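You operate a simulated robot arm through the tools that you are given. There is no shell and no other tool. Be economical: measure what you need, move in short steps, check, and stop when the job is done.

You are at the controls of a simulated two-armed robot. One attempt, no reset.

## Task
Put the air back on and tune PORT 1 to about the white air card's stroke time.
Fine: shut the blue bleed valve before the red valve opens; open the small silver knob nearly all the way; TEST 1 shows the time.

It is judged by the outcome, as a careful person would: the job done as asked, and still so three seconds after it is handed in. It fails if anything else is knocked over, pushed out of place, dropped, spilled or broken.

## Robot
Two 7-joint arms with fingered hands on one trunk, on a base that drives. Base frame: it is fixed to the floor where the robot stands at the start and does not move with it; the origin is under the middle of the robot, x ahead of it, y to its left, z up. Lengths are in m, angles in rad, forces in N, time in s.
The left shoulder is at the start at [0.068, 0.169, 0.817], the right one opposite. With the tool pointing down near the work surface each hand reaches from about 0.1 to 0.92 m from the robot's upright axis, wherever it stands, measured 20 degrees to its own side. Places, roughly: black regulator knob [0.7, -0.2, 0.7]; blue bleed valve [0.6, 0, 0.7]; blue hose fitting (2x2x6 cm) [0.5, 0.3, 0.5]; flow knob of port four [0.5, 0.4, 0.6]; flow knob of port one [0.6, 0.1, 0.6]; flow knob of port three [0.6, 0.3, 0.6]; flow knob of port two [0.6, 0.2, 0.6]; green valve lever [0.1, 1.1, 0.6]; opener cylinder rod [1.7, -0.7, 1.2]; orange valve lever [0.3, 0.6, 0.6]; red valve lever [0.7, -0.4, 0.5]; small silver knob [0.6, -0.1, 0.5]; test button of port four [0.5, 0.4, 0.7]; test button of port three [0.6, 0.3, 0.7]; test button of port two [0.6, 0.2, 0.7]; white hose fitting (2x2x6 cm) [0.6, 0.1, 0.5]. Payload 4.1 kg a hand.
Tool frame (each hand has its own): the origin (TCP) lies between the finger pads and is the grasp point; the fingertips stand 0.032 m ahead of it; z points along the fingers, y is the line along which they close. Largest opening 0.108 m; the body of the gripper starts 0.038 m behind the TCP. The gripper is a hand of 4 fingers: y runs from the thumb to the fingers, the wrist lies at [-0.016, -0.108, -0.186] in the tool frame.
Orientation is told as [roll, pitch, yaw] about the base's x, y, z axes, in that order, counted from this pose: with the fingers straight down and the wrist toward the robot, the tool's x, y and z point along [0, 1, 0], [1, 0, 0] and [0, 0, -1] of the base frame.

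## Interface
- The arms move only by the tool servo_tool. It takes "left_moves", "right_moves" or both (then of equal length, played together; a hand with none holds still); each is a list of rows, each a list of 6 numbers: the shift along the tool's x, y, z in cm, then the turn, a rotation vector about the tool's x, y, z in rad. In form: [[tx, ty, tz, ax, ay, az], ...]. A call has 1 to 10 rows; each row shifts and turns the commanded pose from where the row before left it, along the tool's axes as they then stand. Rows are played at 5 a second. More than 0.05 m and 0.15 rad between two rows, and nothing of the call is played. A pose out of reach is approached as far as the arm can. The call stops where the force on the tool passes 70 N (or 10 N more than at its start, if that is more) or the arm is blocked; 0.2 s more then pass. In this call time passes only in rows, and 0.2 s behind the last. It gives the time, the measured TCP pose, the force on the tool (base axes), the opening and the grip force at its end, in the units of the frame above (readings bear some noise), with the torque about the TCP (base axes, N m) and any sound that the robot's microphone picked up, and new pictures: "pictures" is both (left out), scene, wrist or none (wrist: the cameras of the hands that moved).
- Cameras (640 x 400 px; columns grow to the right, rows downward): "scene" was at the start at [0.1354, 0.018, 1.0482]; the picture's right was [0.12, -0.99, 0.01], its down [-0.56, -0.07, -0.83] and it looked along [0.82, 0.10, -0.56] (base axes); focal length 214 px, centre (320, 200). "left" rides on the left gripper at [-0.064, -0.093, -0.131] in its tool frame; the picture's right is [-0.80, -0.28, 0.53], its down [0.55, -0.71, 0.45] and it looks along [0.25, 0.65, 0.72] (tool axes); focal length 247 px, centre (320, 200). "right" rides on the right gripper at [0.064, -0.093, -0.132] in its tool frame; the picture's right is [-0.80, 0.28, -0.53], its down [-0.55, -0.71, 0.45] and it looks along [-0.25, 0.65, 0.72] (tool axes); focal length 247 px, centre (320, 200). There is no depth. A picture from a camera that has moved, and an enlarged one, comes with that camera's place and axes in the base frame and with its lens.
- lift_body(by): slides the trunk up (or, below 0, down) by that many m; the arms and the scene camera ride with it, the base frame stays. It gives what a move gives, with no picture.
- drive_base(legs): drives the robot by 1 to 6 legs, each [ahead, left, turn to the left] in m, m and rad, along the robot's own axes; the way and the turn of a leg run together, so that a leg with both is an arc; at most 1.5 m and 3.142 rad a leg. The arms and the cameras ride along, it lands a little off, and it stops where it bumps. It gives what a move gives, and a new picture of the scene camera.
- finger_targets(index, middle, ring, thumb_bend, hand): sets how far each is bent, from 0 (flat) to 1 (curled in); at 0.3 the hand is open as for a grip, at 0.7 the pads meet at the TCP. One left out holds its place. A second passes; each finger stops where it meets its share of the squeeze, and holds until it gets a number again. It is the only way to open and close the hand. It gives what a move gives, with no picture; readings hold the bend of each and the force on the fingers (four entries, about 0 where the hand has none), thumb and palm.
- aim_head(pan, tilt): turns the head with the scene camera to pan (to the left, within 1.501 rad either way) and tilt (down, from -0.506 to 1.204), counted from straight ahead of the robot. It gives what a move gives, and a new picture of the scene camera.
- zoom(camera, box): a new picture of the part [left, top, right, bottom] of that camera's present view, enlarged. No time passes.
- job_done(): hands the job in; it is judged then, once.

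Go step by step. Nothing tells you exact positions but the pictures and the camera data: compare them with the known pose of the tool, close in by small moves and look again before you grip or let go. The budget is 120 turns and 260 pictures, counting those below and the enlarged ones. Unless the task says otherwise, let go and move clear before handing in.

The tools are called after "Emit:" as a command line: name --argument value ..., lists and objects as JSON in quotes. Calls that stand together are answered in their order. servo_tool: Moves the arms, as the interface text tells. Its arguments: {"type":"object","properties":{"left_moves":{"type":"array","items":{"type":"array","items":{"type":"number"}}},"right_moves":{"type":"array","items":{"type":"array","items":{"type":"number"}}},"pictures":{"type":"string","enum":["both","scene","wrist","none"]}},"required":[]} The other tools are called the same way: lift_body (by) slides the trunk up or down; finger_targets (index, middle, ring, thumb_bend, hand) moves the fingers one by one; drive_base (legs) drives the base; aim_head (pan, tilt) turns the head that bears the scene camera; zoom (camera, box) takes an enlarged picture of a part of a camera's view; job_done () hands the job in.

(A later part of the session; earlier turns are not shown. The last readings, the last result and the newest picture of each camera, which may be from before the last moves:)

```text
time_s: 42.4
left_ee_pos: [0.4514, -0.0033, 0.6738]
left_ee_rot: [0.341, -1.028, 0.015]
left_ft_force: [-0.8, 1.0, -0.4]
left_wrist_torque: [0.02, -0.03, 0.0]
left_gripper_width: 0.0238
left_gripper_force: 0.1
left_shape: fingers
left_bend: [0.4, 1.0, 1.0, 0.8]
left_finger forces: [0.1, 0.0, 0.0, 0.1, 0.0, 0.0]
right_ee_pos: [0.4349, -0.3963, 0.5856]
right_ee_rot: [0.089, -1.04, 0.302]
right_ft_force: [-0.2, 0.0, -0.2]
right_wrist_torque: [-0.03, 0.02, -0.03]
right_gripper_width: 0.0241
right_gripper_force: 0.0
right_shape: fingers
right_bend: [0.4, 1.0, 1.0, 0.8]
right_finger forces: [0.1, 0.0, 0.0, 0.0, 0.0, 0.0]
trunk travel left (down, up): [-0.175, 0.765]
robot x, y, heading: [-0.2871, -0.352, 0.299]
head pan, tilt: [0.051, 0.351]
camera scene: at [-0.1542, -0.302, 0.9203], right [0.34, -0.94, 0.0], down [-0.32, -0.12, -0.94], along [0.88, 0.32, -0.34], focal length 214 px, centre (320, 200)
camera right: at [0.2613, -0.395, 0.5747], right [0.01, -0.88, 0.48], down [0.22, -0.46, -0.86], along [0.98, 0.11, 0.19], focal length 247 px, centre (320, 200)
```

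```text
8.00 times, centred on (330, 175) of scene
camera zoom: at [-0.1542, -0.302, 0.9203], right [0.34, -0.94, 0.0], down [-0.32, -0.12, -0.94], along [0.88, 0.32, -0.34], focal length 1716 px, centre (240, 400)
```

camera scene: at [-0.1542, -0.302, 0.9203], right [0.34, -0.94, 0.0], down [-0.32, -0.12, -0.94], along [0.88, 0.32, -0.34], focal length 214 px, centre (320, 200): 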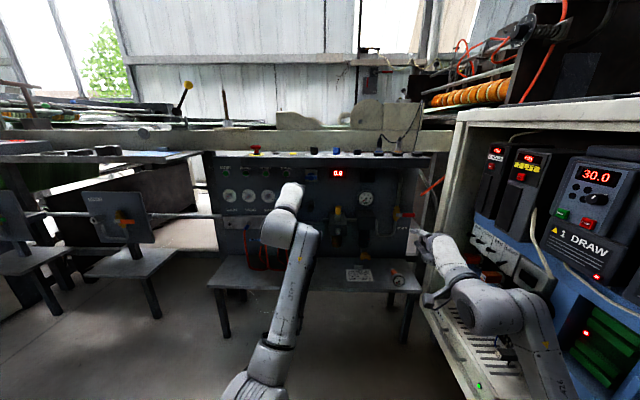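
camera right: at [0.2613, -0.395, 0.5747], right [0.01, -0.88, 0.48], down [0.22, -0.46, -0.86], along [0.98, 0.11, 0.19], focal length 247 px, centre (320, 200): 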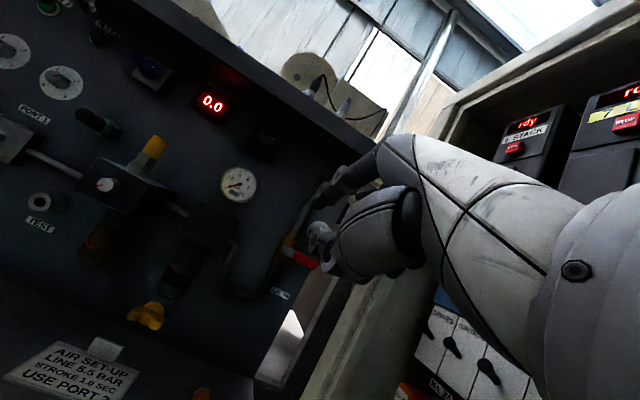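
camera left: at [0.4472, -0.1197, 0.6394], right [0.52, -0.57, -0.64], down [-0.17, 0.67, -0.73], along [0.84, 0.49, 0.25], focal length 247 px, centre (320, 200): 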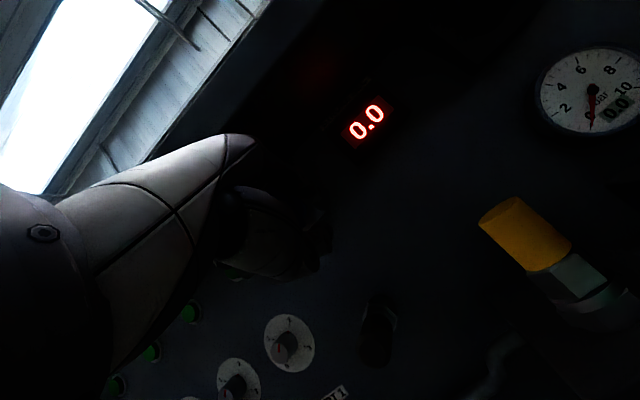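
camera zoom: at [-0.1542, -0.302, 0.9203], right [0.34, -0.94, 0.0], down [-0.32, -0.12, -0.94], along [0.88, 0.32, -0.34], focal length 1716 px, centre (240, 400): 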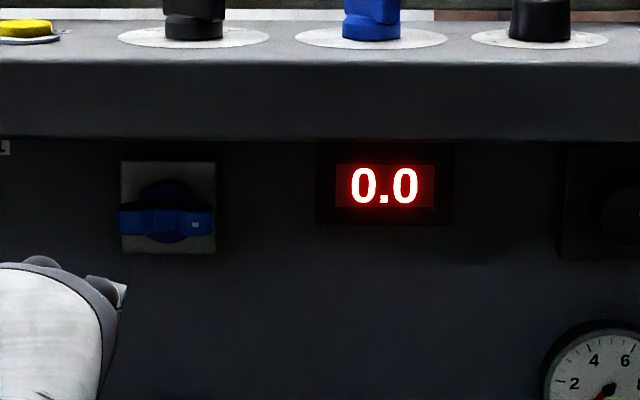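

The blue handle is horizontal. By stereo the lever pivot is at (0.733, -0.328, 0.551) and its tip at (0.753, -0.394, 0.551). I'll bring the right index below the lever.

Emit:
servo_tool --right_moves '[[-1.6, 0.2, 3.5, 0, 0, 0], [-1.6, 0.2, 3.5, 0, 0, 0], [-1.6, 0.2, 3.5, 0, 0, 0], [-1.6, 0.2, 3.5, 0, 0, 0], [-1.7, 0.2, 3.5, 0, 0, 0], [-1.7, 0.2, 3.5, 0, 0, 0]]' --pictures "both"

Emit:
zoom --camera "scene" --box '[350, 180, 450, 242]'

Emit:
zoom --camera "right" --box '[180, 150, 400, 290]'

```text
time_s: 43.8
left_ee_pos: [0.4526, -0.0073, 0.6721]
left_ee_rot: [0.344, -1.027, 0.013]
left_ft_force: [0.3, 0.1, -0.5]
left_wrist_torque: [0.0, -0.03, -0.01]
left_gripper_width: 0.0238
left_gripper_force: 0.0
left_shape: fingers
left_bend: [0.4, 1.0, 1.0, 0.8]
left_finger forces: [0.1, 0.0, 0.0, 0.1, 0.0, 0.0]
right_ee_pos: [0.6397, -0.4125, 0.471]
right_ee_rot: [0.115, -1.025, 0.283]
right_ft_force: [0.7, -0.7, -0.6]
right_wrist_torque: [0.01, 0.0, 0.03]
right_gripper_width: 0.0241
right_gripper_force: 0.0
right_shape: fingers
right_bend: [0.4, 1.0, 1.0, 0.8]
right_finger forces: [0.0, 0.1, 0.0, 0.0, 0.1, 0.0]
trunk travel left (down, up): [-0.175, 0.765]
robot x, y, heading: [-0.2861, -0.352, 0.294]
head pan, tilt: [0.051, 0.351]
camera scene: at [-0.1537, -0.3038, 0.9192], right [0.34, -0.94, 0.0], down [-0.32, -0.12, -0.94], along [0.88, 0.32, -0.34], focal length 214 px, centre (320, 200)
camera right: at [0.4667, -0.4124, 0.4632], right [0.02, -0.88, 0.47], down [0.2, -0.46, -0.87], along [0.98, 0.11, 0.17], focal length 247 px, centre (320, 200)
```

scene: 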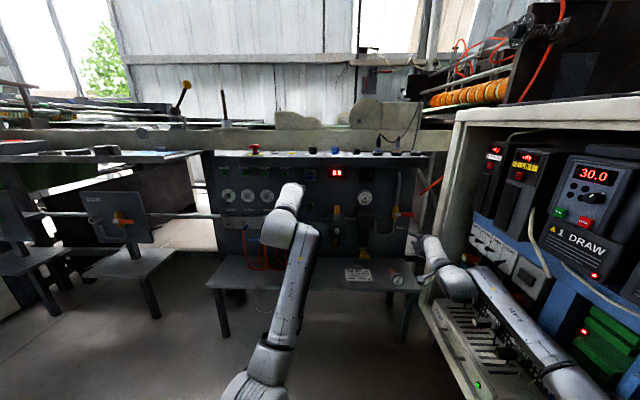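
right: 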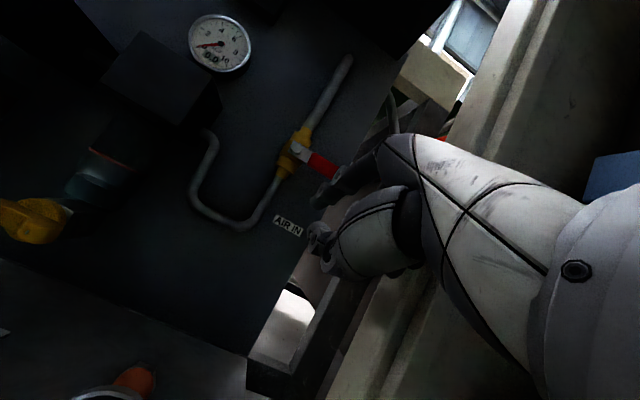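

```text
6.40 times, centred on (400, 211) of scene
camera zoom: at [-0.1537, -0.3038, 0.9192], right [0.34, -0.94, 0.0], down [-0.32, -0.12, -0.94], along [0.88, 0.32, -0.34], focal length 1373 px, centre (-192, 130)
```

zoom: 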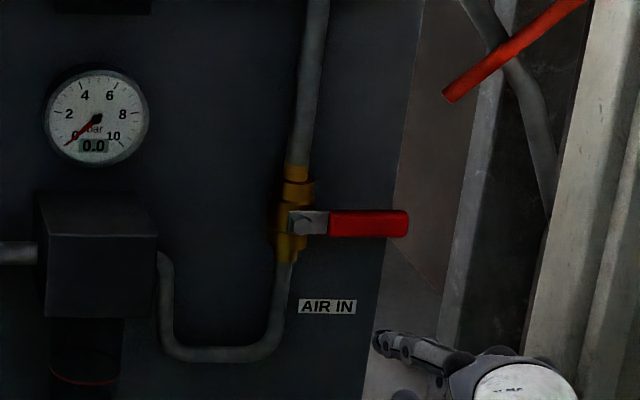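

```text
2.86 times, centred on (290, 220) of right
camera zoom: at [0.4667, -0.4124, 0.4632], right [0.02, -0.88, 0.47], down [0.2, -0.46, -0.87], along [0.98, 0.11, 0.17], focal length 706 px, centre (406, 143)
```

zoom: 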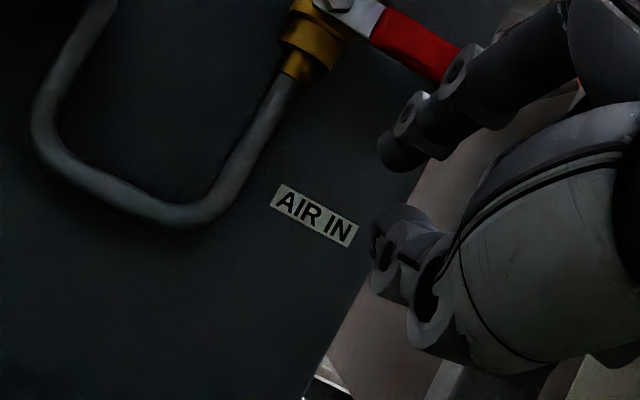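

Emit:
servo_tool --right_moves '[[-0.4, 1.5, 1.6, 0, 0, 0], [-0.2, 1.5, 1.6, 0, 0, 0], [-0.2, 1.4, 1.5, 0, 0, 0]]' --pictures "none"

Emit:
zoom --camera "scene" --box '[370, 190, 434, 230]'

Emit:
zoom --camera "right" --box '[180, 120, 400, 260]'

```text
time_s: 44.6
left_ee_pos: [0.4525, -0.0009, 0.6762]
left_ee_rot: [0.342, -1.029, 0.02]
left_ft_force: [-0.3, 0.0, -0.7]
left_wrist_torque: [-0.02, 0.03, 0.01]
left_gripper_width: 0.0242
left_gripper_force: 0.1
left_shape: fingers
left_bend: [0.4, 1.0, 1.0, 0.8]
left_finger forces: [0.1, 0.0, 0.0, 0.0, 0.0, 0.0]
right_ee_pos: [0.7095, -0.3991, 0.5023]
right_ee_rot: [0.082, -1.044, 0.306]
right_ft_force: [-0.6, -0.2, -0.1]
right_wrist_torque: [0.03, 0.06, 0.0]
right_gripper_width: 0.0232
right_gripper_force: 0.6
right_shape: fingers
right_bend: [0.41, 1.0, 1.0, 0.8]
right_finger forces: [0.8, 0.0, 0.0, 0.1, 0.0, 0.0]
trunk travel left (down, up): [-0.175, 0.765]
robot x, y, heading: [-0.2877, -0.3521, 0.305]
head pan, tilt: [0.051, 0.351]
heard: snap
```

```text
10.00 times, centred on (402, 210) of scene
camera zoom: at [-0.1525, -0.3016, 0.9222], right [0.35, -0.94, 0.0], down [-0.32, -0.12, -0.94], along [0.88, 0.32, -0.34], focal length 2145 px, centre (-500, 100)
```

zoom: 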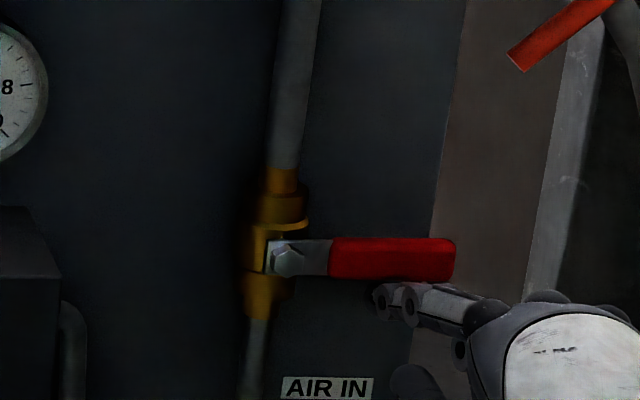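

```text
2.86 times, centred on (290, 190) of right
camera zoom: at [0.5359, -0.3963, 0.4914], right [0.01, -0.88, 0.48], down [0.22, -0.47, -0.86], along [0.98, 0.11, 0.19], focal length 706 px, centre (406, 229)
```

zoom: 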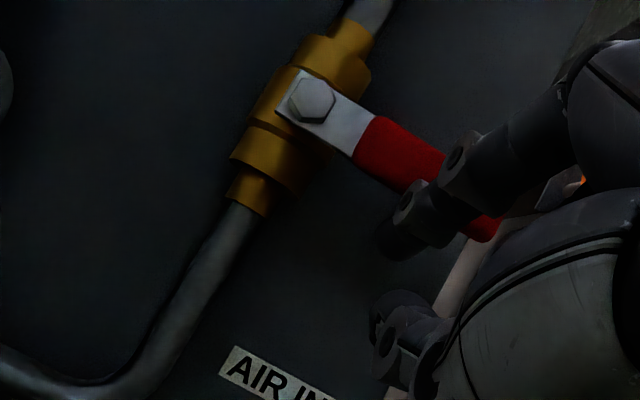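

I heard a snap and there's slight contact. I'll check the gauge, the lever and the other parts.

Emit:
zoom --camera "scene" --box '[290, 150, 420, 230]'

Emit:
zoom --camera "scene" --box '[200, 190, 440, 300]'

```text
4.92 times, centred on (355, 190) of scene
camera zoom: at [-0.1525, -0.3016, 0.9222], right [0.35, -0.94, 0.0], down [-0.32, -0.12, -0.94], along [0.88, 0.32, -0.34], focal length 1056 px, centre (148, 249)
```

zoom: 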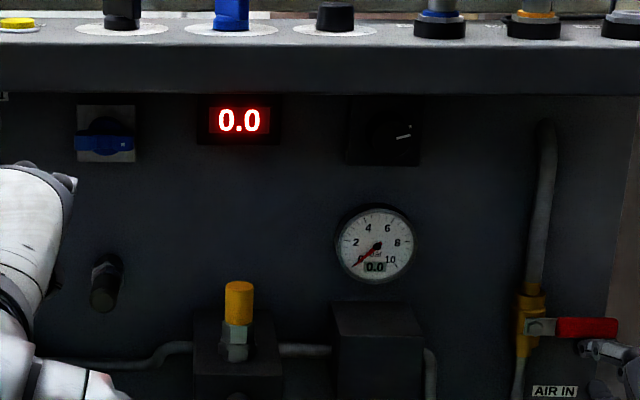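

```text
2.67 times, centred on (320, 245) of scene
camera zoom: at [-0.1525, -0.3016, 0.9222], right [0.35, -0.94, 0.0], down [-0.32, -0.12, -0.94], along [0.88, 0.32, -0.34], focal length 572 px, centre (320, 80)
```

zoom: 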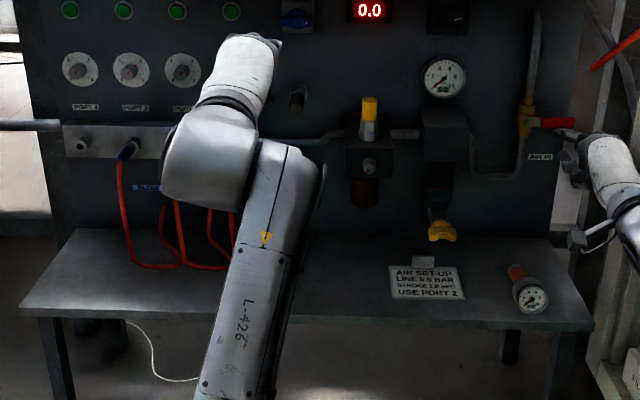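

Nothing looks displaced, so the snap was probably the lever's detent. Raising it gently along its arc.

Emit:
servo_tool --right_moves '[[0.16, 1.12, -0.65, 0, 0, 0], [0.16, 1.12, -0.65, 0, 0, 0]]' --pictures "none"

Emit:
zoom --camera "scene" --box '[330, 170, 434, 235]'

```text
time_s: 45.2
left_ee_pos: [0.4511, -0.0035, 0.6748]
left_ee_rot: [0.34, -1.026, 0.018]
left_ft_force: [-0.3, -0.3, -0.8]
left_wrist_torque: [-0.03, 0.02, -0.03]
left_gripper_width: 0.0244
left_gripper_force: 0.0
left_shape: fingers
left_bend: [0.4, 1.0, 1.0, 0.8]
left_finger forces: [0.0, 0.1, 0.0, 0.1, 0.0, 0.0]
right_ee_pos: [0.7046, -0.3957, 0.5265]
right_ee_rot: [0.086, -1.04, 0.304]
right_ft_force: [0.4, -0.4, -3.5]
right_wrist_torque: [-0.08, 0.12, 0.05]
right_gripper_width: 0.0195
right_gripper_force: 1.5
right_shape: fingers
right_bend: [0.44, 1.0, 1.0, 0.8]
right_finger forces: [3.1, 0.0, 0.0, 0.1, 0.1, 0.1]
trunk travel left (down, up): [-0.175, 0.765]
robot x, y, heading: [-0.2882, -0.3529, 0.302]
head pan, tilt: [0.051, 0.351]
```

```text
6.15 times, centred on (382, 202) of scene
camera zoom: at [-0.1547, -0.3008, 0.9205], right [0.34, -0.94, 0.0], down [-0.32, -0.12, -0.94], along [0.88, 0.32, -0.34], focal length 1320 px, centre (-62, 185)
```

zoom: 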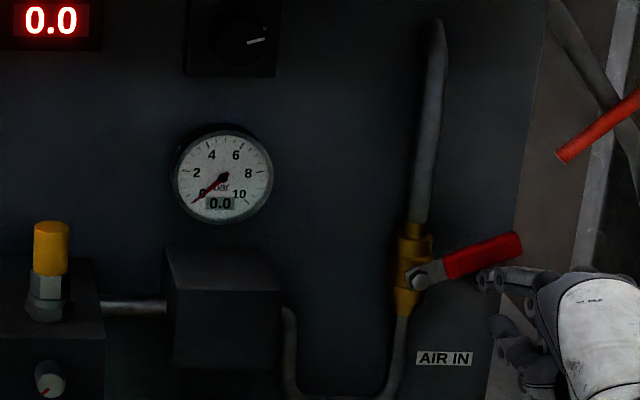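

It moves. Continuing up and left.

Emit:
servo_tool --right_moves '[[0.3, 0.9, -0.5, 0, 0, 0], [0.5, 1.0, -0.55, 0, 0, 0], [0.7, 0.9, -0.5, 0, 0, 0], [1.0, 0.7, -0.3, 0, 0, 0]]' --pictures "none"

Emit:
zoom --camera "scene" --box '[330, 170, 434, 235]'

```text
time_s: 46.2
left_ee_pos: [0.4534, -0.006, 0.6731]
left_ee_rot: [0.341, -1.028, 0.014]
left_ft_force: [0.5, 0.4, 0.0]
left_wrist_torque: [-0.01, -0.02, -0.01]
left_gripper_width: 0.0238
left_gripper_force: 0.1
left_shape: fingers
left_bend: [0.4, 1.0, 1.0, 0.8]
left_finger forces: [0.0, 0.0, 0.1, 0.1, 0.1, 0.1]
right_ee_pos: [0.6968, -0.3757, 0.5661]
right_ee_rot: [0.089, -1.04, 0.299]
right_ft_force: [-0.5, -3.2, -1.7]
right_wrist_torque: [0.01, 0.05, -0.05]
right_gripper_width: 0.0214
right_gripper_force: 1.2
right_shape: fingers
right_bend: [0.42, 1.0, 1.0, 0.8]
right_finger forces: [2.5, 0.0, 0.0, 0.0, 0.0, 0.0]
trunk travel left (down, up): [-0.175, 0.765]
robot x, y, heading: [-0.2905, -0.3524, 0.302]
head pan, tilt: [0.051, 0.351]
```

```text
6.15 times, centred on (382, 202) of scene
camera zoom: at [-0.1536, -0.3028, 0.9203], right [0.34, -0.94, 0.0], down [-0.32, -0.12, -0.94], along [0.88, 0.32, -0.34], focal length 1320 px, centre (-62, 185)
```

zoom: 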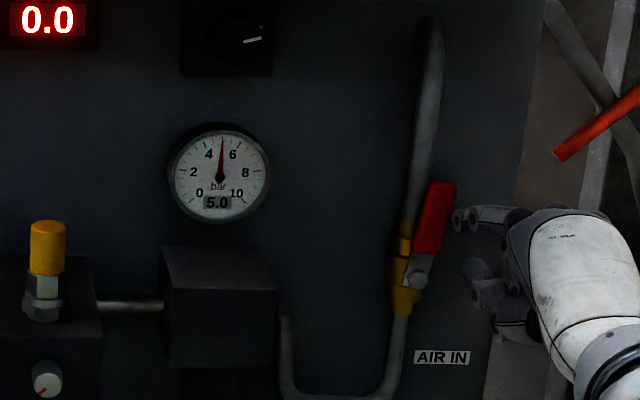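

Pressure is rising. I'll finish the lever turn.

Emit:
servo_tool --right_moves '[[1.0, 0.5, -0.2, 0, 0, 0], [0.8, 0.2, 0, 0, 0, 0], [0.6, 0.1, 0, 0, 0, 0]]' --pictures "none"

Emit:
zoom --camera "scene" --box '[330, 170, 434, 235]'

```text
time_s: 47.0
left_ee_pos: [0.4528, -0.0062, 0.6734]
left_ee_rot: [0.344, -1.025, 0.011]
left_ft_force: [0.2, -0.2, 0.0]
left_wrist_torque: [0.01, 0.03, -0.01]
left_gripper_width: 0.0242
left_gripper_force: 0.1
left_shape: fingers
left_bend: [0.4, 1.0, 1.0, 0.8]
left_finger forces: [0.1, 0.1, 0.0, 0.1, 0.1, 0.0]
right_ee_pos: [0.6907, -0.3559, 0.5725]
right_ee_rot: [0.09, -1.039, 0.296]
right_ft_force: [1.9, -19.9, -4.9]
right_wrist_torque: [0.38, 0.28, -0.84]
right_gripper_width: 0.0195
right_gripper_force: 9.6
right_shape: fingers
right_bend: [0.44, 1.0, 1.0, 0.8]
right_finger forces: [19.1, 0.1, 0.1, 0.0, 0.0, 0.0]
trunk travel left (down, up): [-0.175, 0.765]
robot x, y, heading: [-0.2839, -0.3523, 0.295]
head pan, tilt: [0.051, 0.351]
```

```text
6.15 times, centred on (382, 202) of scene
camera zoom: at [-0.1532, -0.3036, 0.9202], right [0.34, -0.94, 0.0], down [-0.32, -0.12, -0.94], along [0.88, 0.32, -0.34], focal length 1320 px, centre (-62, 185)
```

zoom: 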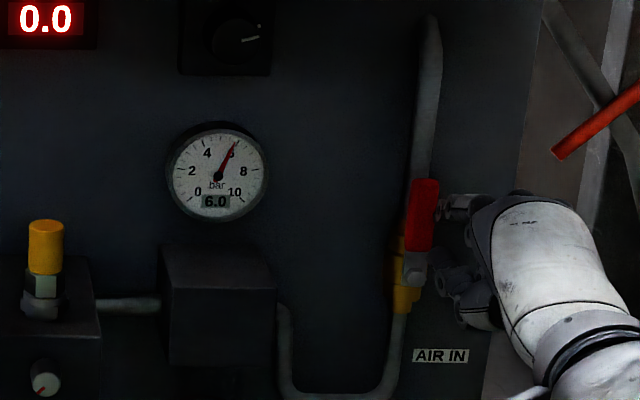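

The red lever is fully open and the gauge reads 6.0 bar. I'll withdraw the right hand, then pre-shape the left hand as a thumb–index pinch for the silver knob.

Emit:
servo_tool --right_moves '[[-1.2, 0, 0, 0, 0, 0], [0.2, -1.7, -3.0, 0, 0, 0], [0.2, -1.7, -3.0, 0, 0, 0], [0.2, -1.7, -3.0, 0, 0, 0], [0.2, -1.7, -3.0, 0, 0, 0]]' --pictures "none"

Emit:
finger_targets --hand "left" --index 0.48 --middle 1.0 --ring 1.0 --thumb_bend 0.48

Emit:
servo_tool --left_moves '[[0, -3, 0, -0.12, 0, 0], [0, -3, 0, -0.12, 0, 0], [0, -3, 0, -0.12, 0, 0], [0, -3, 0, -0.12, 0, 0]]' --pictures "both"

Emit:
zoom --camera "scene" --box '[270, 170, 400, 250]'

```text
time_s: 48.4
left_ee_pos: [0.4479, 0.0318, 0.6675]
left_ee_rot: [0.34, -1.024, 0.055]
left_ft_force: [0.9, -1.7, -1.7]
left_wrist_torque: [0.06, -0.06, 0.14]
left_gripper_width: 0.024
left_gripper_force: 0.1
left_shape: fingers
left_bend: [0.4, 1.0, 1.0, 0.8]
left_finger forces: [0.0, 0.0, 0.0, 0.0, 0.0, 0.0]
right_ee_pos: [0.5765, -0.3605, 0.5748]
right_ee_rot: [0.095, -1.04, 0.337]
right_ft_force: [1.9, -1.4, -0.5]
right_wrist_torque: [0.09, -0.04, 0.15]
right_gripper_width: 0.0242
right_gripper_force: 0.1
right_shape: fingers
right_bend: [0.4, 1.0, 1.0, 0.8]
right_finger forces: [0.0, 0.0, 0.1, 0.0, 0.1, 0.0]
trunk travel left (down, up): [-0.175, 0.765]
robot x, y, heading: [-0.2808, -0.3449, 0.34]
head pan, tilt: [0.051, 0.351]
stopped in row 5 (right hand): the arm was blocked; the commanded pose is now the measured one
```

```text
time_s: 49.4
left_ee_pos: [0.4488, 0.0314, 0.6701]
left_ee_rot: [0.342, -1.023, 0.052]
left_ft_force: [-0.1, 0.1, -0.3]
left_wrist_torque: [0.01, -0.02, 0.01]
left_gripper_width: 0.0607
left_gripper_force: 0.1
left_shape: fingers
left_bend: [0.48, 1.0, 1.0, 0.48]
left_finger forces: [0.1, 0.0, 0.0, 0.1, 0.0, 0.1]
right_ee_pos: [0.5758, -0.3616, 0.5744]
right_ee_rot: [0.103, -1.038, 0.335]
right_ft_force: [0.1, -0.5, -0.2]
right_wrist_torque: [-0.01, -0.01, 0.02]
right_gripper_width: 0.0239
right_gripper_force: 0.1
right_shape: fingers
right_bend: [0.4, 1.0, 1.0, 0.8]
right_finger forces: [0.0, 0.0, 0.1, 0.0, 0.0, 0.0]
trunk travel left (down, up): [-0.175, 0.765]
robot x, y, heading: [-0.2785, -0.3457, 0.338]
head pan, tilt: [0.051, 0.351]
```

```text
time_s: 50.4
left_ee_pos: [0.405, 0.0478, 0.5737]
left_ee_rot: [1.502, -1.374, -1.138]
left_ft_force: [-0.2, -0.4, 0.0]
left_wrist_torque: [0.0, 0.04, 0.02]
left_gripper_width: 0.0607
left_gripper_force: 0.2
left_shape: fingers
left_bend: [0.48, 1.0, 1.0, 0.48]
left_finger forces: [0.0, 0.0, 0.1, 0.0, 0.1, 0.0]
right_ee_pos: [0.5752, -0.3613, 0.5763]
right_ee_rot: [0.104, -1.04, 0.333]
right_ft_force: [-0.4, 0.8, 0.5]
right_wrist_torque: [0.01, 0.01, -0.04]
right_gripper_width: 0.0242
right_gripper_force: 0.1
right_shape: fingers
right_bend: [0.4, 1.0, 1.0, 0.8]
right_finger forces: [0.0, 0.0, 0.0, 0.0, 0.1, 0.1]
trunk travel left (down, up): [-0.175, 0.765]
robot x, y, heading: [-0.2838, -0.342, 0.335]
head pan, tilt: [0.051, 0.351]
camera scene: at [-0.1441, -0.2889, 0.9197], right [0.38, -0.93, 0.0], down [-0.32, -0.13, -0.94], along [0.87, 0.35, -0.35], focal length 214 px, centre (320, 200)
camera left: at [0.2968, -0.0429, 0.4739], right [0.75, -0.49, -0.44], down [0.17, 0.79, -0.59], along [0.64, 0.37, 0.68], focal length 247 px, centre (320, 200)
```

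scene: 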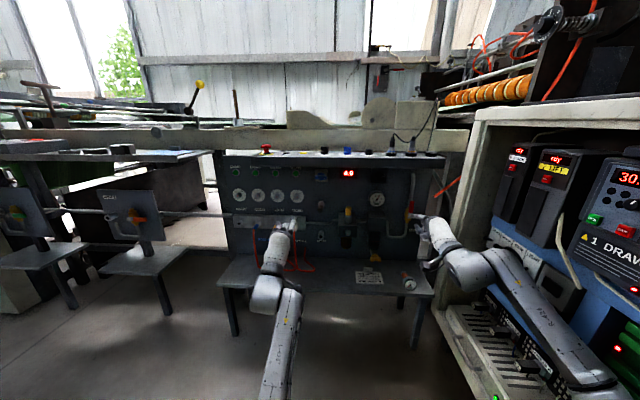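
left: 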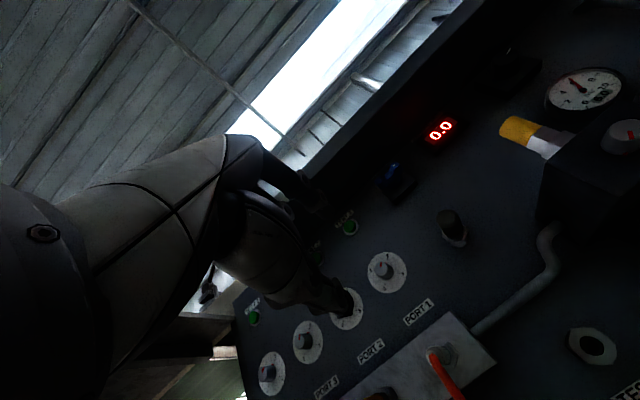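

```text
4.92 times, centred on (335, 210) of scene
camera zoom: at [-0.1441, -0.2889, 0.9197], right [0.38, -0.93, 0.0], down [-0.32, -0.13, -0.94], along [0.87, 0.35, -0.35], focal length 1056 px, centre (246, 151)
```

zoom: 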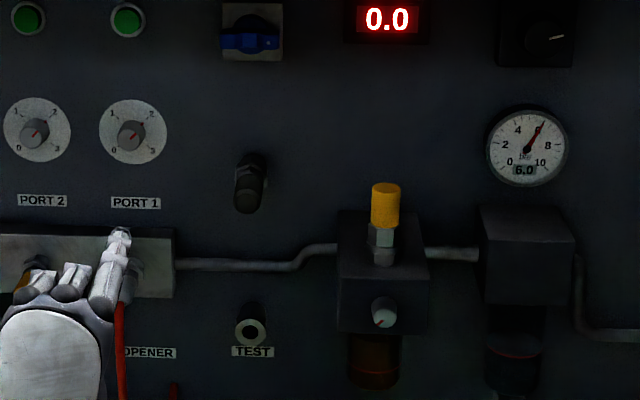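

The right elbow seems to have met the rack and yawed the base slightly. I'll look there.

Emit:
aim_head --pan -0.9 --tilt 0.6

```text
time_s: 51.6
left_ee_pos: [0.4051, 0.0468, 0.5691]
left_ee_rot: [1.451, -1.369, -1.089]
left_ft_force: [0.0, 0.2, 0.1]
left_wrist_torque: [-0.01, -0.03, 0.02]
left_gripper_width: 0.0608
left_gripper_force: 0.1
left_shape: fingers
left_bend: [0.48, 1.0, 1.0, 0.48]
left_finger forces: [0.1, 0.0, 0.0, 0.0, 0.0, 0.1]
right_ee_pos: [0.5761, -0.3609, 0.5762]
right_ee_rot: [0.103, -1.041, 0.332]
right_ft_force: [-0.8, 0.1, 0.2]
right_wrist_torque: [-0.03, 0.01, 0.03]
right_gripper_width: 0.0238
right_gripper_force: 0.0
right_shape: fingers
right_bend: [0.4, 1.0, 1.0, 0.8]
right_finger forces: [0.0, 0.0, 0.1, 0.0, 0.1, 0.0]
trunk travel left (down, up): [-0.175, 0.765]
robot x, y, heading: [-0.2805, -0.341, 0.333]
head pan, tilt: [-0.901, 0.6]
camera scene: at [-0.1557, -0.3714, 0.897], right [-0.53, -0.85, 0.0], down [-0.48, 0.3, -0.82], along [0.7, -0.44, -0.57], focal length 214 px, centre (320, 200)
```

scene: 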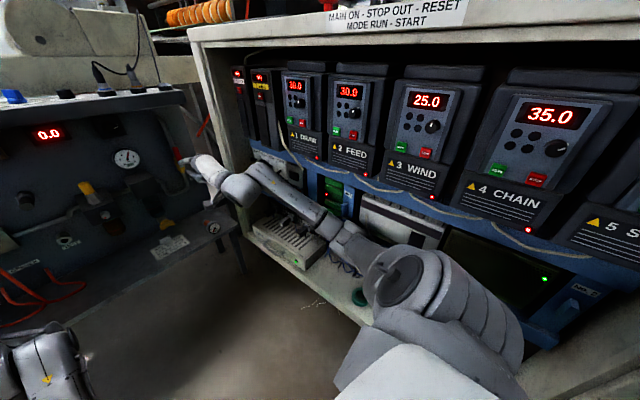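

Nothing is displaced. I'll swing the right elbow inward, away from the rack, and straighten the base.

Emit:
servo_tool --right_moves '[[1, 0, 0, -0.006, -0.12, 0.07], [1, 0, 0, -0.006, -0.12, 0.07], [1, 0, 0, -0.006, -0.12, 0.07]]' --pictures "none"

Emit:
drive_base --legs '[[0, 0.02, -0.035]]'

Emit:
aim_head --pan 0.0 --tilt 0.4

Emit:
zoom --camera "scene" --box '[270, 150, 400, 230]'

```text
time_s: 52.4
left_ee_pos: [0.4018, 0.0466, 0.5689]
left_ee_rot: [1.458, -1.369, -1.093]
left_ft_force: [-0.2, -0.8, 0.0]
left_wrist_torque: [0.0, -0.03, 0.01]
left_gripper_width: 0.0611
left_gripper_force: 0.0
left_shape: fingers
left_bend: [0.48, 1.0, 1.0, 0.48]
left_finger forces: [0.1, 0.0, 0.0, 0.1, 0.0, 0.1]
right_ee_pos: [0.5729, -0.3608, 0.5805]
right_ee_rot: [0.09, -1.043, 0.268]
right_ft_force: [-1.0, 0.1, 0.6]
right_wrist_torque: [-0.01, 0.0, 0.01]
right_gripper_width: 0.0241
right_gripper_force: 0.0
right_shape: fingers
right_bend: [0.4, 1.0, 1.0, 0.8]
right_finger forces: [0.1, 0.0, 0.0, 0.0, 0.1, 0.0]
right hand out of reach, approached as far as the arm can: row 1, 2, 3
trunk travel left (down, up): [-0.175, 0.765]
robot x, y, heading: [-0.2803, -0.3423, 0.336]
head pan, tilt: [-0.901, 0.6]
```

```text
time_s: 53.2
left_ee_pos: [0.408, 0.0427, 0.5684]
left_ee_rot: [1.447, -1.369, -1.118]
left_ft_force: [0.3, 0.2, -0.2]
left_wrist_torque: [0.0, 0.01, -0.02]
left_gripper_width: 0.0609
left_gripper_force: 0.0
left_shape: fingers
left_bend: [0.48, 1.0, 1.0, 0.48]
left_finger forces: [0.1, 0.0, 0.0, 0.1, 0.0, 0.0]
right_ee_pos: [0.5658, -0.3705, 0.5803]
right_ee_rot: [0.092, -1.043, 0.235]
right_ft_force: [-0.6, 0.9, -1.0]
right_wrist_torque: [0.0, 0.0, -0.02]
right_gripper_width: 0.0241
right_gripper_force: 0.0
right_shape: fingers
right_bend: [0.4, 1.0, 1.0, 0.8]
right_finger forces: [0.0, 0.0, 0.0, 0.0, 0.0, 0.0]
trunk travel left (down, up): [-0.175, 0.765]
robot x, y, heading: [-0.2851, -0.3246, 0.3]
head pan, tilt: [-0.901, 0.6]
camera scene: at [-0.1659, -0.3566, 0.8976], right [-0.56, -0.83, 0.0], down [-0.47, 0.32, -0.82], along [0.68, -0.47, -0.57], focal length 214 px, centre (320, 200)
```

scene: 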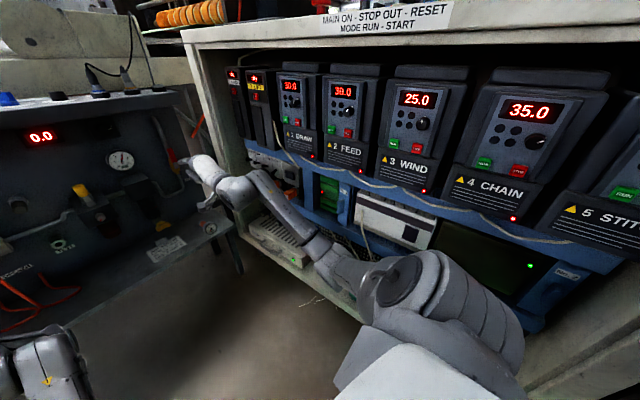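

```text
time_s: 54.4
left_ee_pos: [0.409, 0.044, 0.5689]
left_ee_rot: [1.458, -1.365, -1.123]
left_ft_force: [0.1, 0.7, -0.7]
left_wrist_torque: [0.0, 0.03, 0.0]
left_gripper_width: 0.0607
left_gripper_force: 0.1
left_shape: fingers
left_bend: [0.48, 1.0, 1.0, 0.48]
left_finger forces: [0.0, 0.0, 0.1, 0.0, 0.1, 0.0]
right_ee_pos: [0.5655, -0.3703, 0.5797]
right_ee_rot: [0.093, -1.043, 0.234]
right_ft_force: [-0.9, -0.2, -0.1]
right_wrist_torque: [-0.05, 0.03, 0.0]
right_gripper_width: 0.0242
right_gripper_force: 0.0
right_shape: fingers
right_bend: [0.4, 1.0, 1.0, 0.8]
right_finger forces: [0.1, 0.0, 0.0, 0.0, 0.0, 0.0]
trunk travel left (down, up): [-0.175, 0.765]
robot x, y, heading: [-0.2861, -0.3274, 0.301]
head pan, tilt: [0.0, 0.4]
camera scene: at [-0.1505, -0.2793, 0.9158], right [0.3, -0.95, 0.0], down [-0.37, -0.12, -0.92], along [0.88, 0.27, -0.39], focal length 214 px, centre (320, 200)
```

scene: 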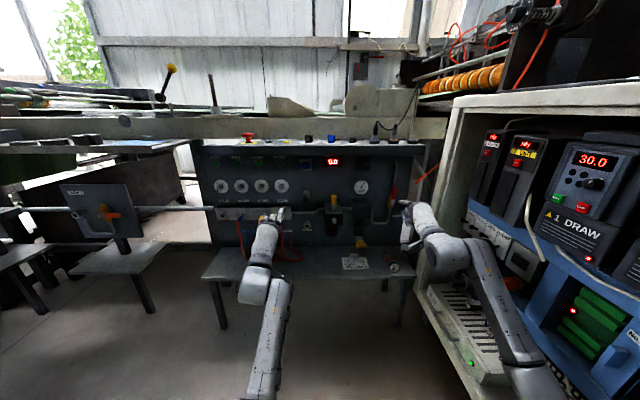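

```text
4.92 times, centred on (335, 190) of scene
camera zoom: at [-0.1505, -0.2793, 0.9158], right [0.3, -0.95, 0.0], down [-0.37, -0.12, -0.92], along [0.88, 0.27, -0.39], focal length 1056 px, centre (246, 249)
```

zoom: 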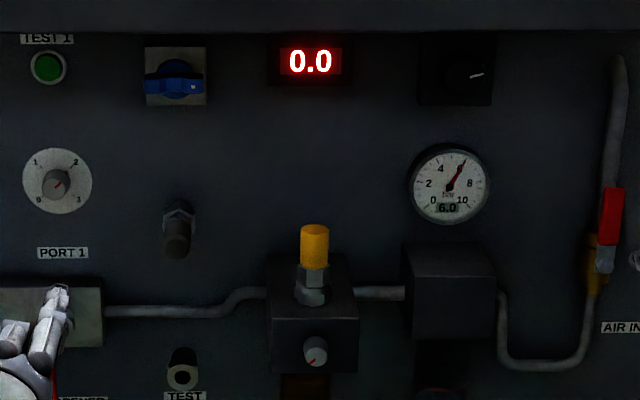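

Clear again. Silver knob face is at about (0.556, -0.117, 0.524). I'll move the left pinch hand in front of it.

Emit:
servo_tool --left_moves '[[-3.5, 0, -1, 0, -0.05, -0.05], [-4, 0, 0, 0, -0.05, -0.05], [-4, 0, 0, 0, 0, -0.05], [-4, 0, 0, 0, 0, -0.05], [-4, 0, 0, 0, 0, 0]]' --pictures "both"

Emit:
zoom --camera "scene" --box '[280, 180, 380, 242]'

```text
time_s: 55.2
left_ee_pos: [0.4231, 0.023, 0.5608]
left_ee_rot: [1.594, -1.349, -1.269]
left_ft_force: [0.7, -0.2, -0.7]
left_wrist_torque: [0.01, 0.0, 0.03]
left_gripper_width: 0.061
left_gripper_force: 0.0
left_shape: fingers
left_bend: [0.48, 1.0, 1.0, 0.48]
left_finger forces: [0.1, 0.1, 0.0, 0.1, 0.0, 0.0]
right_ee_pos: [0.5641, -0.3687, 0.5801]
right_ee_rot: [0.092, -1.043, 0.235]
right_ft_force: [-0.9, -0.7, 0.6]
right_wrist_torque: [-0.02, -0.01, 0.02]
right_gripper_width: 0.0242
right_gripper_force: 0.0
right_shape: fingers
right_bend: [0.4, 1.0, 1.0, 0.8]
right_finger forces: [0.0, 0.1, 0.1, 0.1, 0.0, 0.0]
trunk travel left (down, up): [-0.175, 0.765]
robot x, y, heading: [-0.2886, -0.3281, 0.304]
head pan, tilt: [0.0, 0.4]
stopped in row 3 (left hand): the arm was blocked; the commanded pose is now the measured one
camera scene: at [-0.1506, -0.279, 0.9158], right [0.3, -0.95, 0.0], down [-0.37, -0.12, -0.92], along [0.88, 0.27, -0.39], focal length 214 px, centre (320, 200)
camera left: at [0.3126, -0.0586, 0.4558], right [0.74, -0.51, -0.45], down [0.21, 0.8, -0.57], along [0.65, 0.32, 0.69], focal length 247 px, centre (320, 200)
```

scene: 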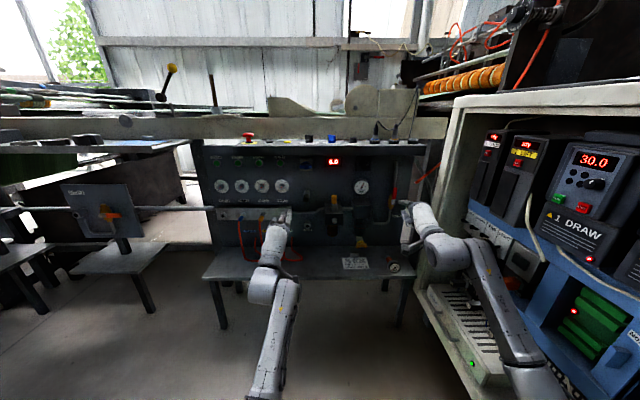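
left: 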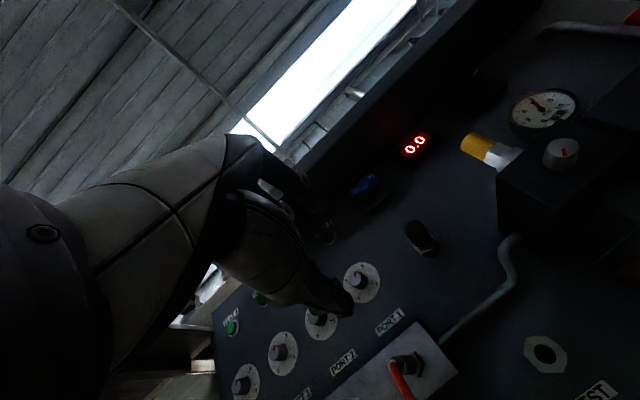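

```text
6.40 times, centred on (330, 211) of scene
camera zoom: at [-0.1506, -0.279, 0.9158], right [0.3, -0.95, 0.0], down [-0.37, -0.12, -0.92], along [0.88, 0.27, -0.39], focal length 1373 px, centre (256, 130)
```

zoom: 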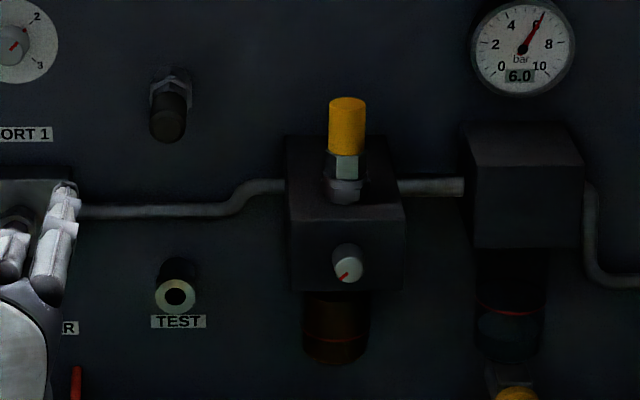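

The left arm binds there. The right arm has the better geometry, so I'll back the left hand off, shift the base left 0.10 m, and use the right hand on the silver knob.

Emit:
servo_tool --left_moves '[[2, 1, -4, 0.1, 0, 0], [2, 1, -3, 0.1, 0, 0], [2, 1, 0, 0.1, 0, 0]]' --right_moves '[[0, -1.7, -3, 0, 0, 0], [0, 0, 0, 0, 0, 0], [0, 0, 0, 0, 0, 0]]' --pictures "none"

Emit:
drive_base --legs '[[0, 0.1, 0]]'

Emit:
finger_targets --hand "right" --index 0.5 --middle 1.0 --ring 1.0 --thumb_bend 0.5

```text
time_s: 56.0
left_ee_pos: [0.3439, 0.0472, 0.6007]
left_ee_rot: [0.633, -1.204, -0.282]
left_ft_force: [0.7, 0.1, -0.9]
left_wrist_torque: [-0.03, 0.01, 0.03]
left_gripper_width: 0.0605
left_gripper_force: 0.0
left_shape: fingers
left_bend: [0.48, 1.0, 1.0, 0.48]
left_finger forces: [0.1, 0.0, 0.0, 0.0, 0.0, 0.0]
right_ee_pos: [0.5325, -0.3812, 0.5812]
right_ee_rot: [0.093, -1.046, 0.233]
right_ft_force: [-0.1, -0.9, -0.1]
right_wrist_torque: [0.03, 0.03, 0.06]
right_gripper_width: 0.0242
right_gripper_force: 0.1
right_shape: fingers
right_bend: [0.4, 1.0, 1.0, 0.8]
right_finger forces: [0.1, 0.0, 0.0, 0.0, 0.0, 0.0]
trunk travel left (down, up): [-0.175, 0.765]
robot x, y, heading: [-0.2882, -0.3265, 0.304]
head pan, tilt: [0.0, 0.4]
```

```text
time_s: 57.2
left_ee_pos: [0.3151, 0.1429, 0.602]
left_ee_rot: [0.644, -1.207, -0.291]
left_ft_force: [0.8, 0.0, -0.5]
left_wrist_torque: [0.02, 0.0, -0.01]
left_gripper_width: 0.0608
left_gripper_force: 0.0
left_shape: fingers
left_bend: [0.48, 1.0, 1.0, 0.48]
left_finger forces: [0.1, 0.0, 0.0, 0.1, 0.0, 0.0]
right_ee_pos: [0.5026, -0.2864, 0.5806]
right_ee_rot: [0.091, -1.043, 0.234]
right_ft_force: [-0.2, 0.8, 0.0]
right_wrist_torque: [-0.01, 0.0, 0.0]
right_gripper_width: 0.0242
right_gripper_force: 0.1
right_shape: fingers
right_bend: [0.4, 1.0, 1.0, 0.8]
right_finger forces: [0.0, 0.0, 0.0, 0.0, 0.0, 0.1]
trunk travel left (down, up): [-0.175, 0.765]
robot x, y, heading: [-0.318, -0.228, 0.303]
head pan, tilt: [0.0, 0.4]
camera scene: at [-0.1802, -0.1842, 0.9158], right [0.3, -0.95, 0.0], down [-0.37, -0.12, -0.92], along [0.88, 0.27, -0.39], focal length 214 px, centre (320, 200)
```

scene: 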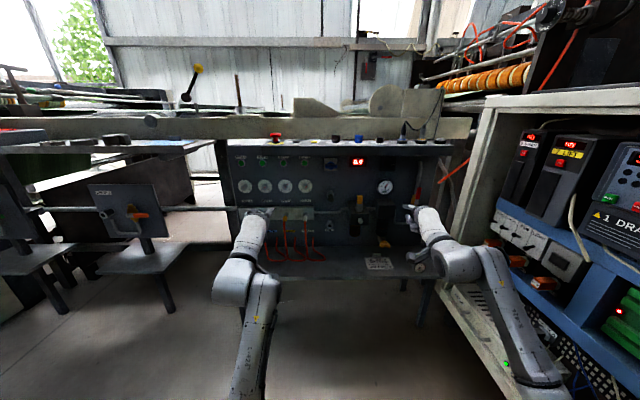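

```text
time_s: 58.2
left_ee_pos: [0.3158, 0.142, 0.6023]
left_ee_rot: [0.644, -1.206, -0.289]
left_ft_force: [0.2, -0.5, 0.0]
left_wrist_torque: [-0.02, -0.01, 0.0]
left_gripper_width: 0.0609
left_gripper_force: 0.1
left_shape: fingers
left_bend: [0.48, 1.0, 1.0, 0.48]
left_finger forces: [0.1, 0.0, 0.0, 0.1, 0.0, 0.1]
right_ee_pos: [0.5027, -0.286, 0.5823]
right_ee_rot: [0.091, -1.042, 0.235]
right_ft_force: [-0.5, 0.1, -0.7]
right_wrist_torque: [-0.01, -0.03, -0.01]
right_gripper_width: 0.0555
right_gripper_force: 0.1
right_shape: fingers
right_bend: [0.5, 1.0, 1.0, 0.5]
right_finger forces: [0.0, 0.0, 0.0, 0.0, 0.1, 0.0]
trunk travel left (down, up): [-0.175, 0.765]
robot x, y, heading: [-0.3141, -0.2346, 0.297]
head pan, tilt: [0.0, 0.4]
```

Emit:
servo_tool --right_moves '[[3.6, -1.1, 1.2, 0, 0, 0], [3.6, -1.1, 1.2, 0, 0, 0], [3.6, -1.1, 1.2, 0, 0, 0], [3.5, -1.0, 1.2, 0, 0, 0], [0, 0, 0, -0.1, 0, 0], [0, 0, 0, -0.1, 0, 0], [0, 0, 0, 0, -0.04, -0.14], [0, 0, 0, 0, -0.04, -0.14], [0, 0, 0, 0, -0.04, -0.14]]' --pictures "both"

Emit:
zoom --camera "scene" --box '[310, 180, 410, 242]'

```text
time_s: 60.2
left_ee_pos: [0.3151, 0.1428, 0.6019]
left_ee_rot: [0.645, -1.205, -0.29]
left_ft_force: [-0.3, -0.1, -0.5]
left_wrist_torque: [0.02, -0.01, 0.01]
left_gripper_width: 0.061
left_gripper_force: 0.1
left_shape: fingers
left_bend: [0.48, 1.0, 1.0, 0.48]
left_finger forces: [0.0, 0.1, 0.1, 0.0, 0.1, 0.0]
right_ee_pos: [0.5329, -0.3129, 0.5589]
right_ee_rot: [-0.886, -1.063, 1.176]
right_ft_force: [0.4, 0.9, -0.2]
right_wrist_torque: [0.03, 0.0, -0.02]
right_gripper_width: 0.0556
right_gripper_force: 0.1
right_shape: fingers
right_bend: [0.5, 1.0, 1.0, 0.5]
right_finger forces: [0.0, 0.0, 0.1, 0.1, 0.0, 0.1]
right hand out of reach, approached as far as the arm can: row 1, 2, 3, 4, 5, 6, 7, 8, 9
trunk travel left (down, up): [-0.175, 0.765]
robot x, y, heading: [-0.3169, -0.2317, 0.302]
head pan, tilt: [0.0, 0.4]
camera scene: at [-0.1802, -0.184, 0.9157], right [0.3, -0.95, 0.0], down [-0.37, -0.12, -0.92], along [0.88, 0.27, -0.39], focal length 214 px, centre (320, 200)
camera right: at [0.3706, -0.3266, 0.4925], right [-0.18, -0.68, 0.71], down [0.46, -0.7, -0.55], along [0.87, 0.23, 0.44], focal length 247 px, centre (320, 200)
```

scene: 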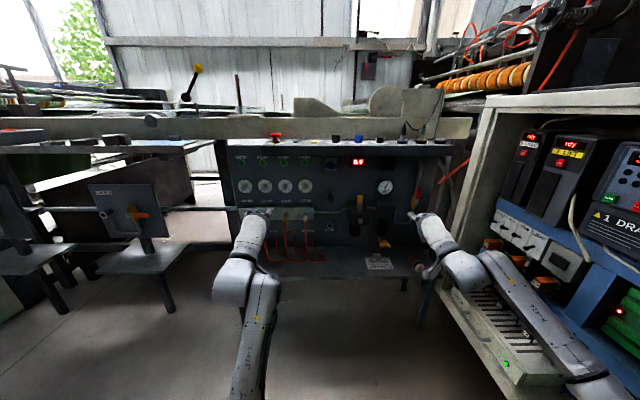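
right: 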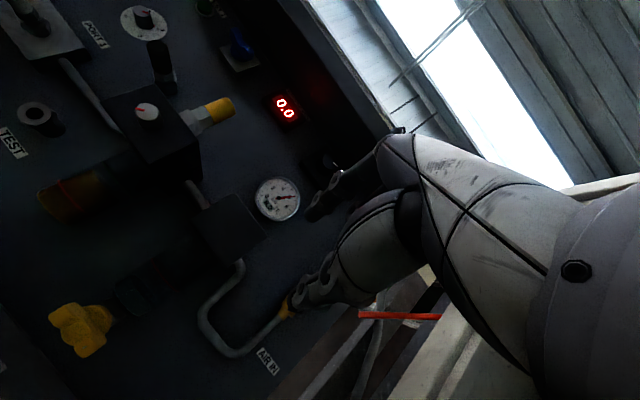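

```text
6.40 times, centred on (360, 211) of scene
camera zoom: at [-0.1802, -0.184, 0.9157], right [0.3, -0.95, 0.0], down [-0.37, -0.12, -0.92], along [0.88, 0.27, -0.39], focal length 1373 px, centre (64, 130)
```

zoom: 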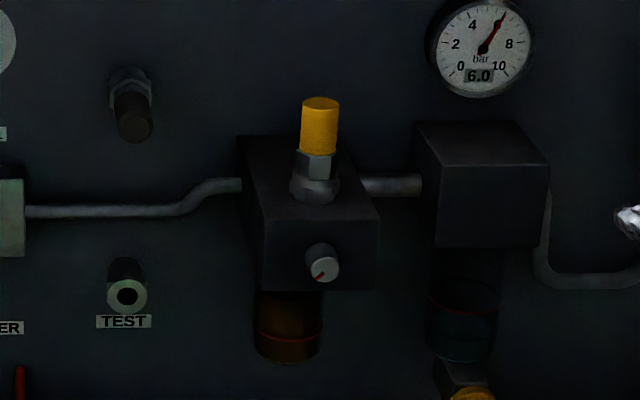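

The right arm is out of reach in this configuration. I'll look at how it is folded before re-posturing.

Emit:
aim_head --pan -0.7 --tilt 0.8

```text
time_s: 61.2
left_ee_pos: [0.3149, 0.1429, 0.6012]
left_ee_rot: [0.645, -1.206, -0.29]
left_ft_force: [0.4, 0.7, -0.2]
left_wrist_torque: [0.0, 0.01, 0.0]
left_gripper_width: 0.0609
left_gripper_force: 0.1
left_shape: fingers
left_bend: [0.48, 1.0, 1.0, 0.48]
left_finger forces: [0.0, 0.0, 0.0, 0.1, 0.1, 0.1]
right_ee_pos: [0.532, -0.3127, 0.5576]
right_ee_rot: [-0.886, -1.065, 1.172]
right_ft_force: [0.0, -0.3, 0.3]
right_wrist_torque: [0.03, -0.01, 0.0]
right_gripper_width: 0.0556
right_gripper_force: 0.1
right_shape: fingers
right_bend: [0.5, 1.0, 1.0, 0.5]
right_finger forces: [0.0, 0.0, 0.0, 0.0, 0.0, 0.0]
trunk travel left (down, up): [-0.175, 0.765]
robot x, y, heading: [-0.3153, -0.2324, 0.299]
head pan, tilt: [-0.7, 0.799]
camera scene: at [-0.1942, -0.2429, 0.8807], right [-0.39, -0.92, 0.0], down [-0.66, 0.28, -0.7], along [0.64, -0.27, -0.72], focal length 214 px, centre (320, 200)
```

scene: 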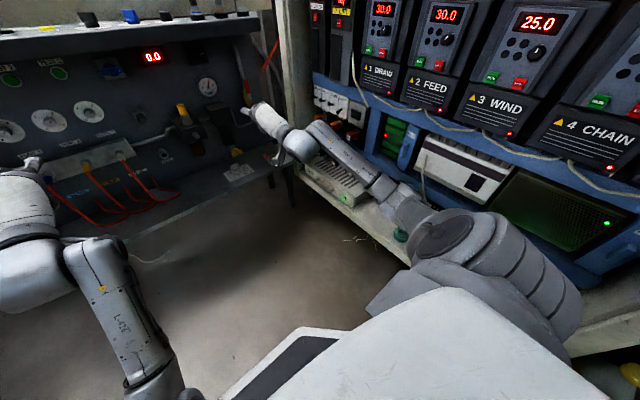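

The arm is nearly straight, i.e. singular. I'll undo the roll and pull the hand back to bend the elbow, then shift inward again.

Emit:
servo_tool --right_moves '[[0, 0, -2, 0, 0.04, 0.14], [0, 0, -2, 0, 0.04, 0.14], [0, 0, -2, 0, 0.04, 0.14], [0, 0, -3, 0, 0, 0], [0, 0, -3, 0, 0, 0], [0, 0, -3, 0, 0, 0]]' --pictures "scene"

Emit:
servo_tool --right_moves '[[3, 0, 0, 0, 0, 0], [3, 0, 0, 0, 0, 0], [3, 0, 0, 0, 0, 0]]' --pictures "scene"

```text
time_s: 62.6
left_ee_pos: [0.315, 0.1423, 0.6021]
left_ee_rot: [0.644, -1.205, -0.29]
left_ft_force: [0.7, -0.2, 0.5]
left_wrist_torque: [-0.02, -0.02, -0.03]
left_gripper_width: 0.0612
left_gripper_force: 0.1
left_shape: fingers
left_bend: [0.48, 1.0, 1.0, 0.48]
left_finger forces: [0.0, 0.0, 0.1, 0.0, 0.0, 0.1]
right_ee_pos: [0.3954, -0.3535, 0.6052]
right_ee_rot: [0.148, -1.242, 0.174]
right_ft_force: [0.4, -0.2, -0.9]
right_wrist_torque: [0.0, 0.01, -0.02]
right_gripper_width: 0.0556
right_gripper_force: 0.1
right_shape: fingers
right_bend: [0.5, 1.0, 1.0, 0.5]
right_finger forces: [0.0, 0.2, 0.1, 0.0, 0.0, 0.0]
trunk travel left (down, up): [-0.175, 0.765]
robot x, y, heading: [-0.3184, -0.2298, 0.303]
head pan, tilt: [-0.7, 0.799]
camera scene: at [-0.1942, -0.2429, 0.8807], right [-0.39, -0.92, 0.0], down [-0.66, 0.28, -0.7], along [0.64, -0.27, -0.72], focal length 214 px, centre (320, 200)
```

scene: 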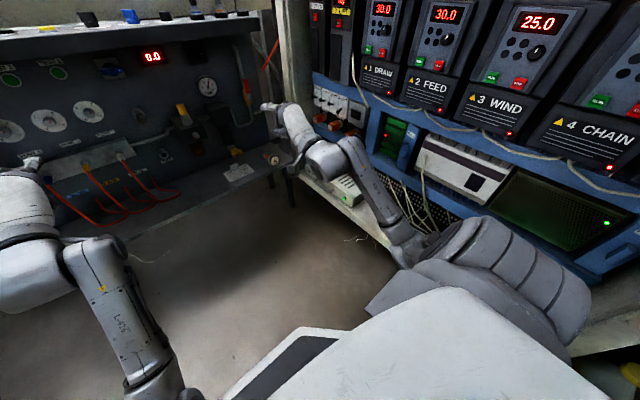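

```text
time_s: 63.4
left_ee_pos: [0.3161, 0.143, 0.6028]
left_ee_rot: [0.645, -1.206, -0.291]
left_ft_force: [0.3, -0.6, -0.6]
left_wrist_torque: [0.01, 0.02, -0.03]
left_gripper_width: 0.0612
left_gripper_force: 0.1
left_shape: fingers
left_bend: [0.48, 1.0, 1.0, 0.48]
left_finger forces: [0.1, 0.1, 0.0, 0.0, 0.1, 0.0]
right_ee_pos: [0.3687, -0.2936, 0.6133]
right_ee_rot: [0.149, -1.242, 0.191]
right_ft_force: [-0.3, 0.2, 0.3]
right_wrist_torque: [0.06, -0.03, 0.02]
right_gripper_width: 0.0555
right_gripper_force: 0.1
right_shape: fingers
right_bend: [0.5, 1.0, 1.0, 0.5]
right_finger forces: [0.1, 0.0, 0.0, 0.0, 0.0, 0.0]
right hand out of reach, approached as far as the arm can: row 2, 3
trunk travel left (down, up): [-0.175, 0.765]
robot x, y, heading: [-0.3171, -0.227, 0.304]
head pan, tilt: [-0.7, 0.799]
camera scene: at [-0.1943, -0.243, 0.8807], right [-0.39, -0.92, 0.0], down [-0.66, 0.28, -0.7], along [0.64, -0.27, -0.72], focal length 214 px, centre (320, 200)
```

scene: 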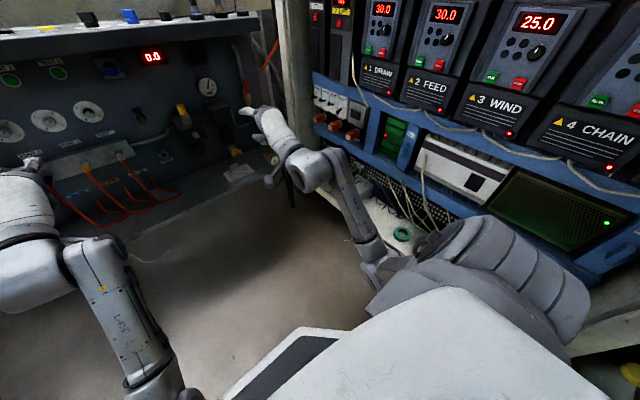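

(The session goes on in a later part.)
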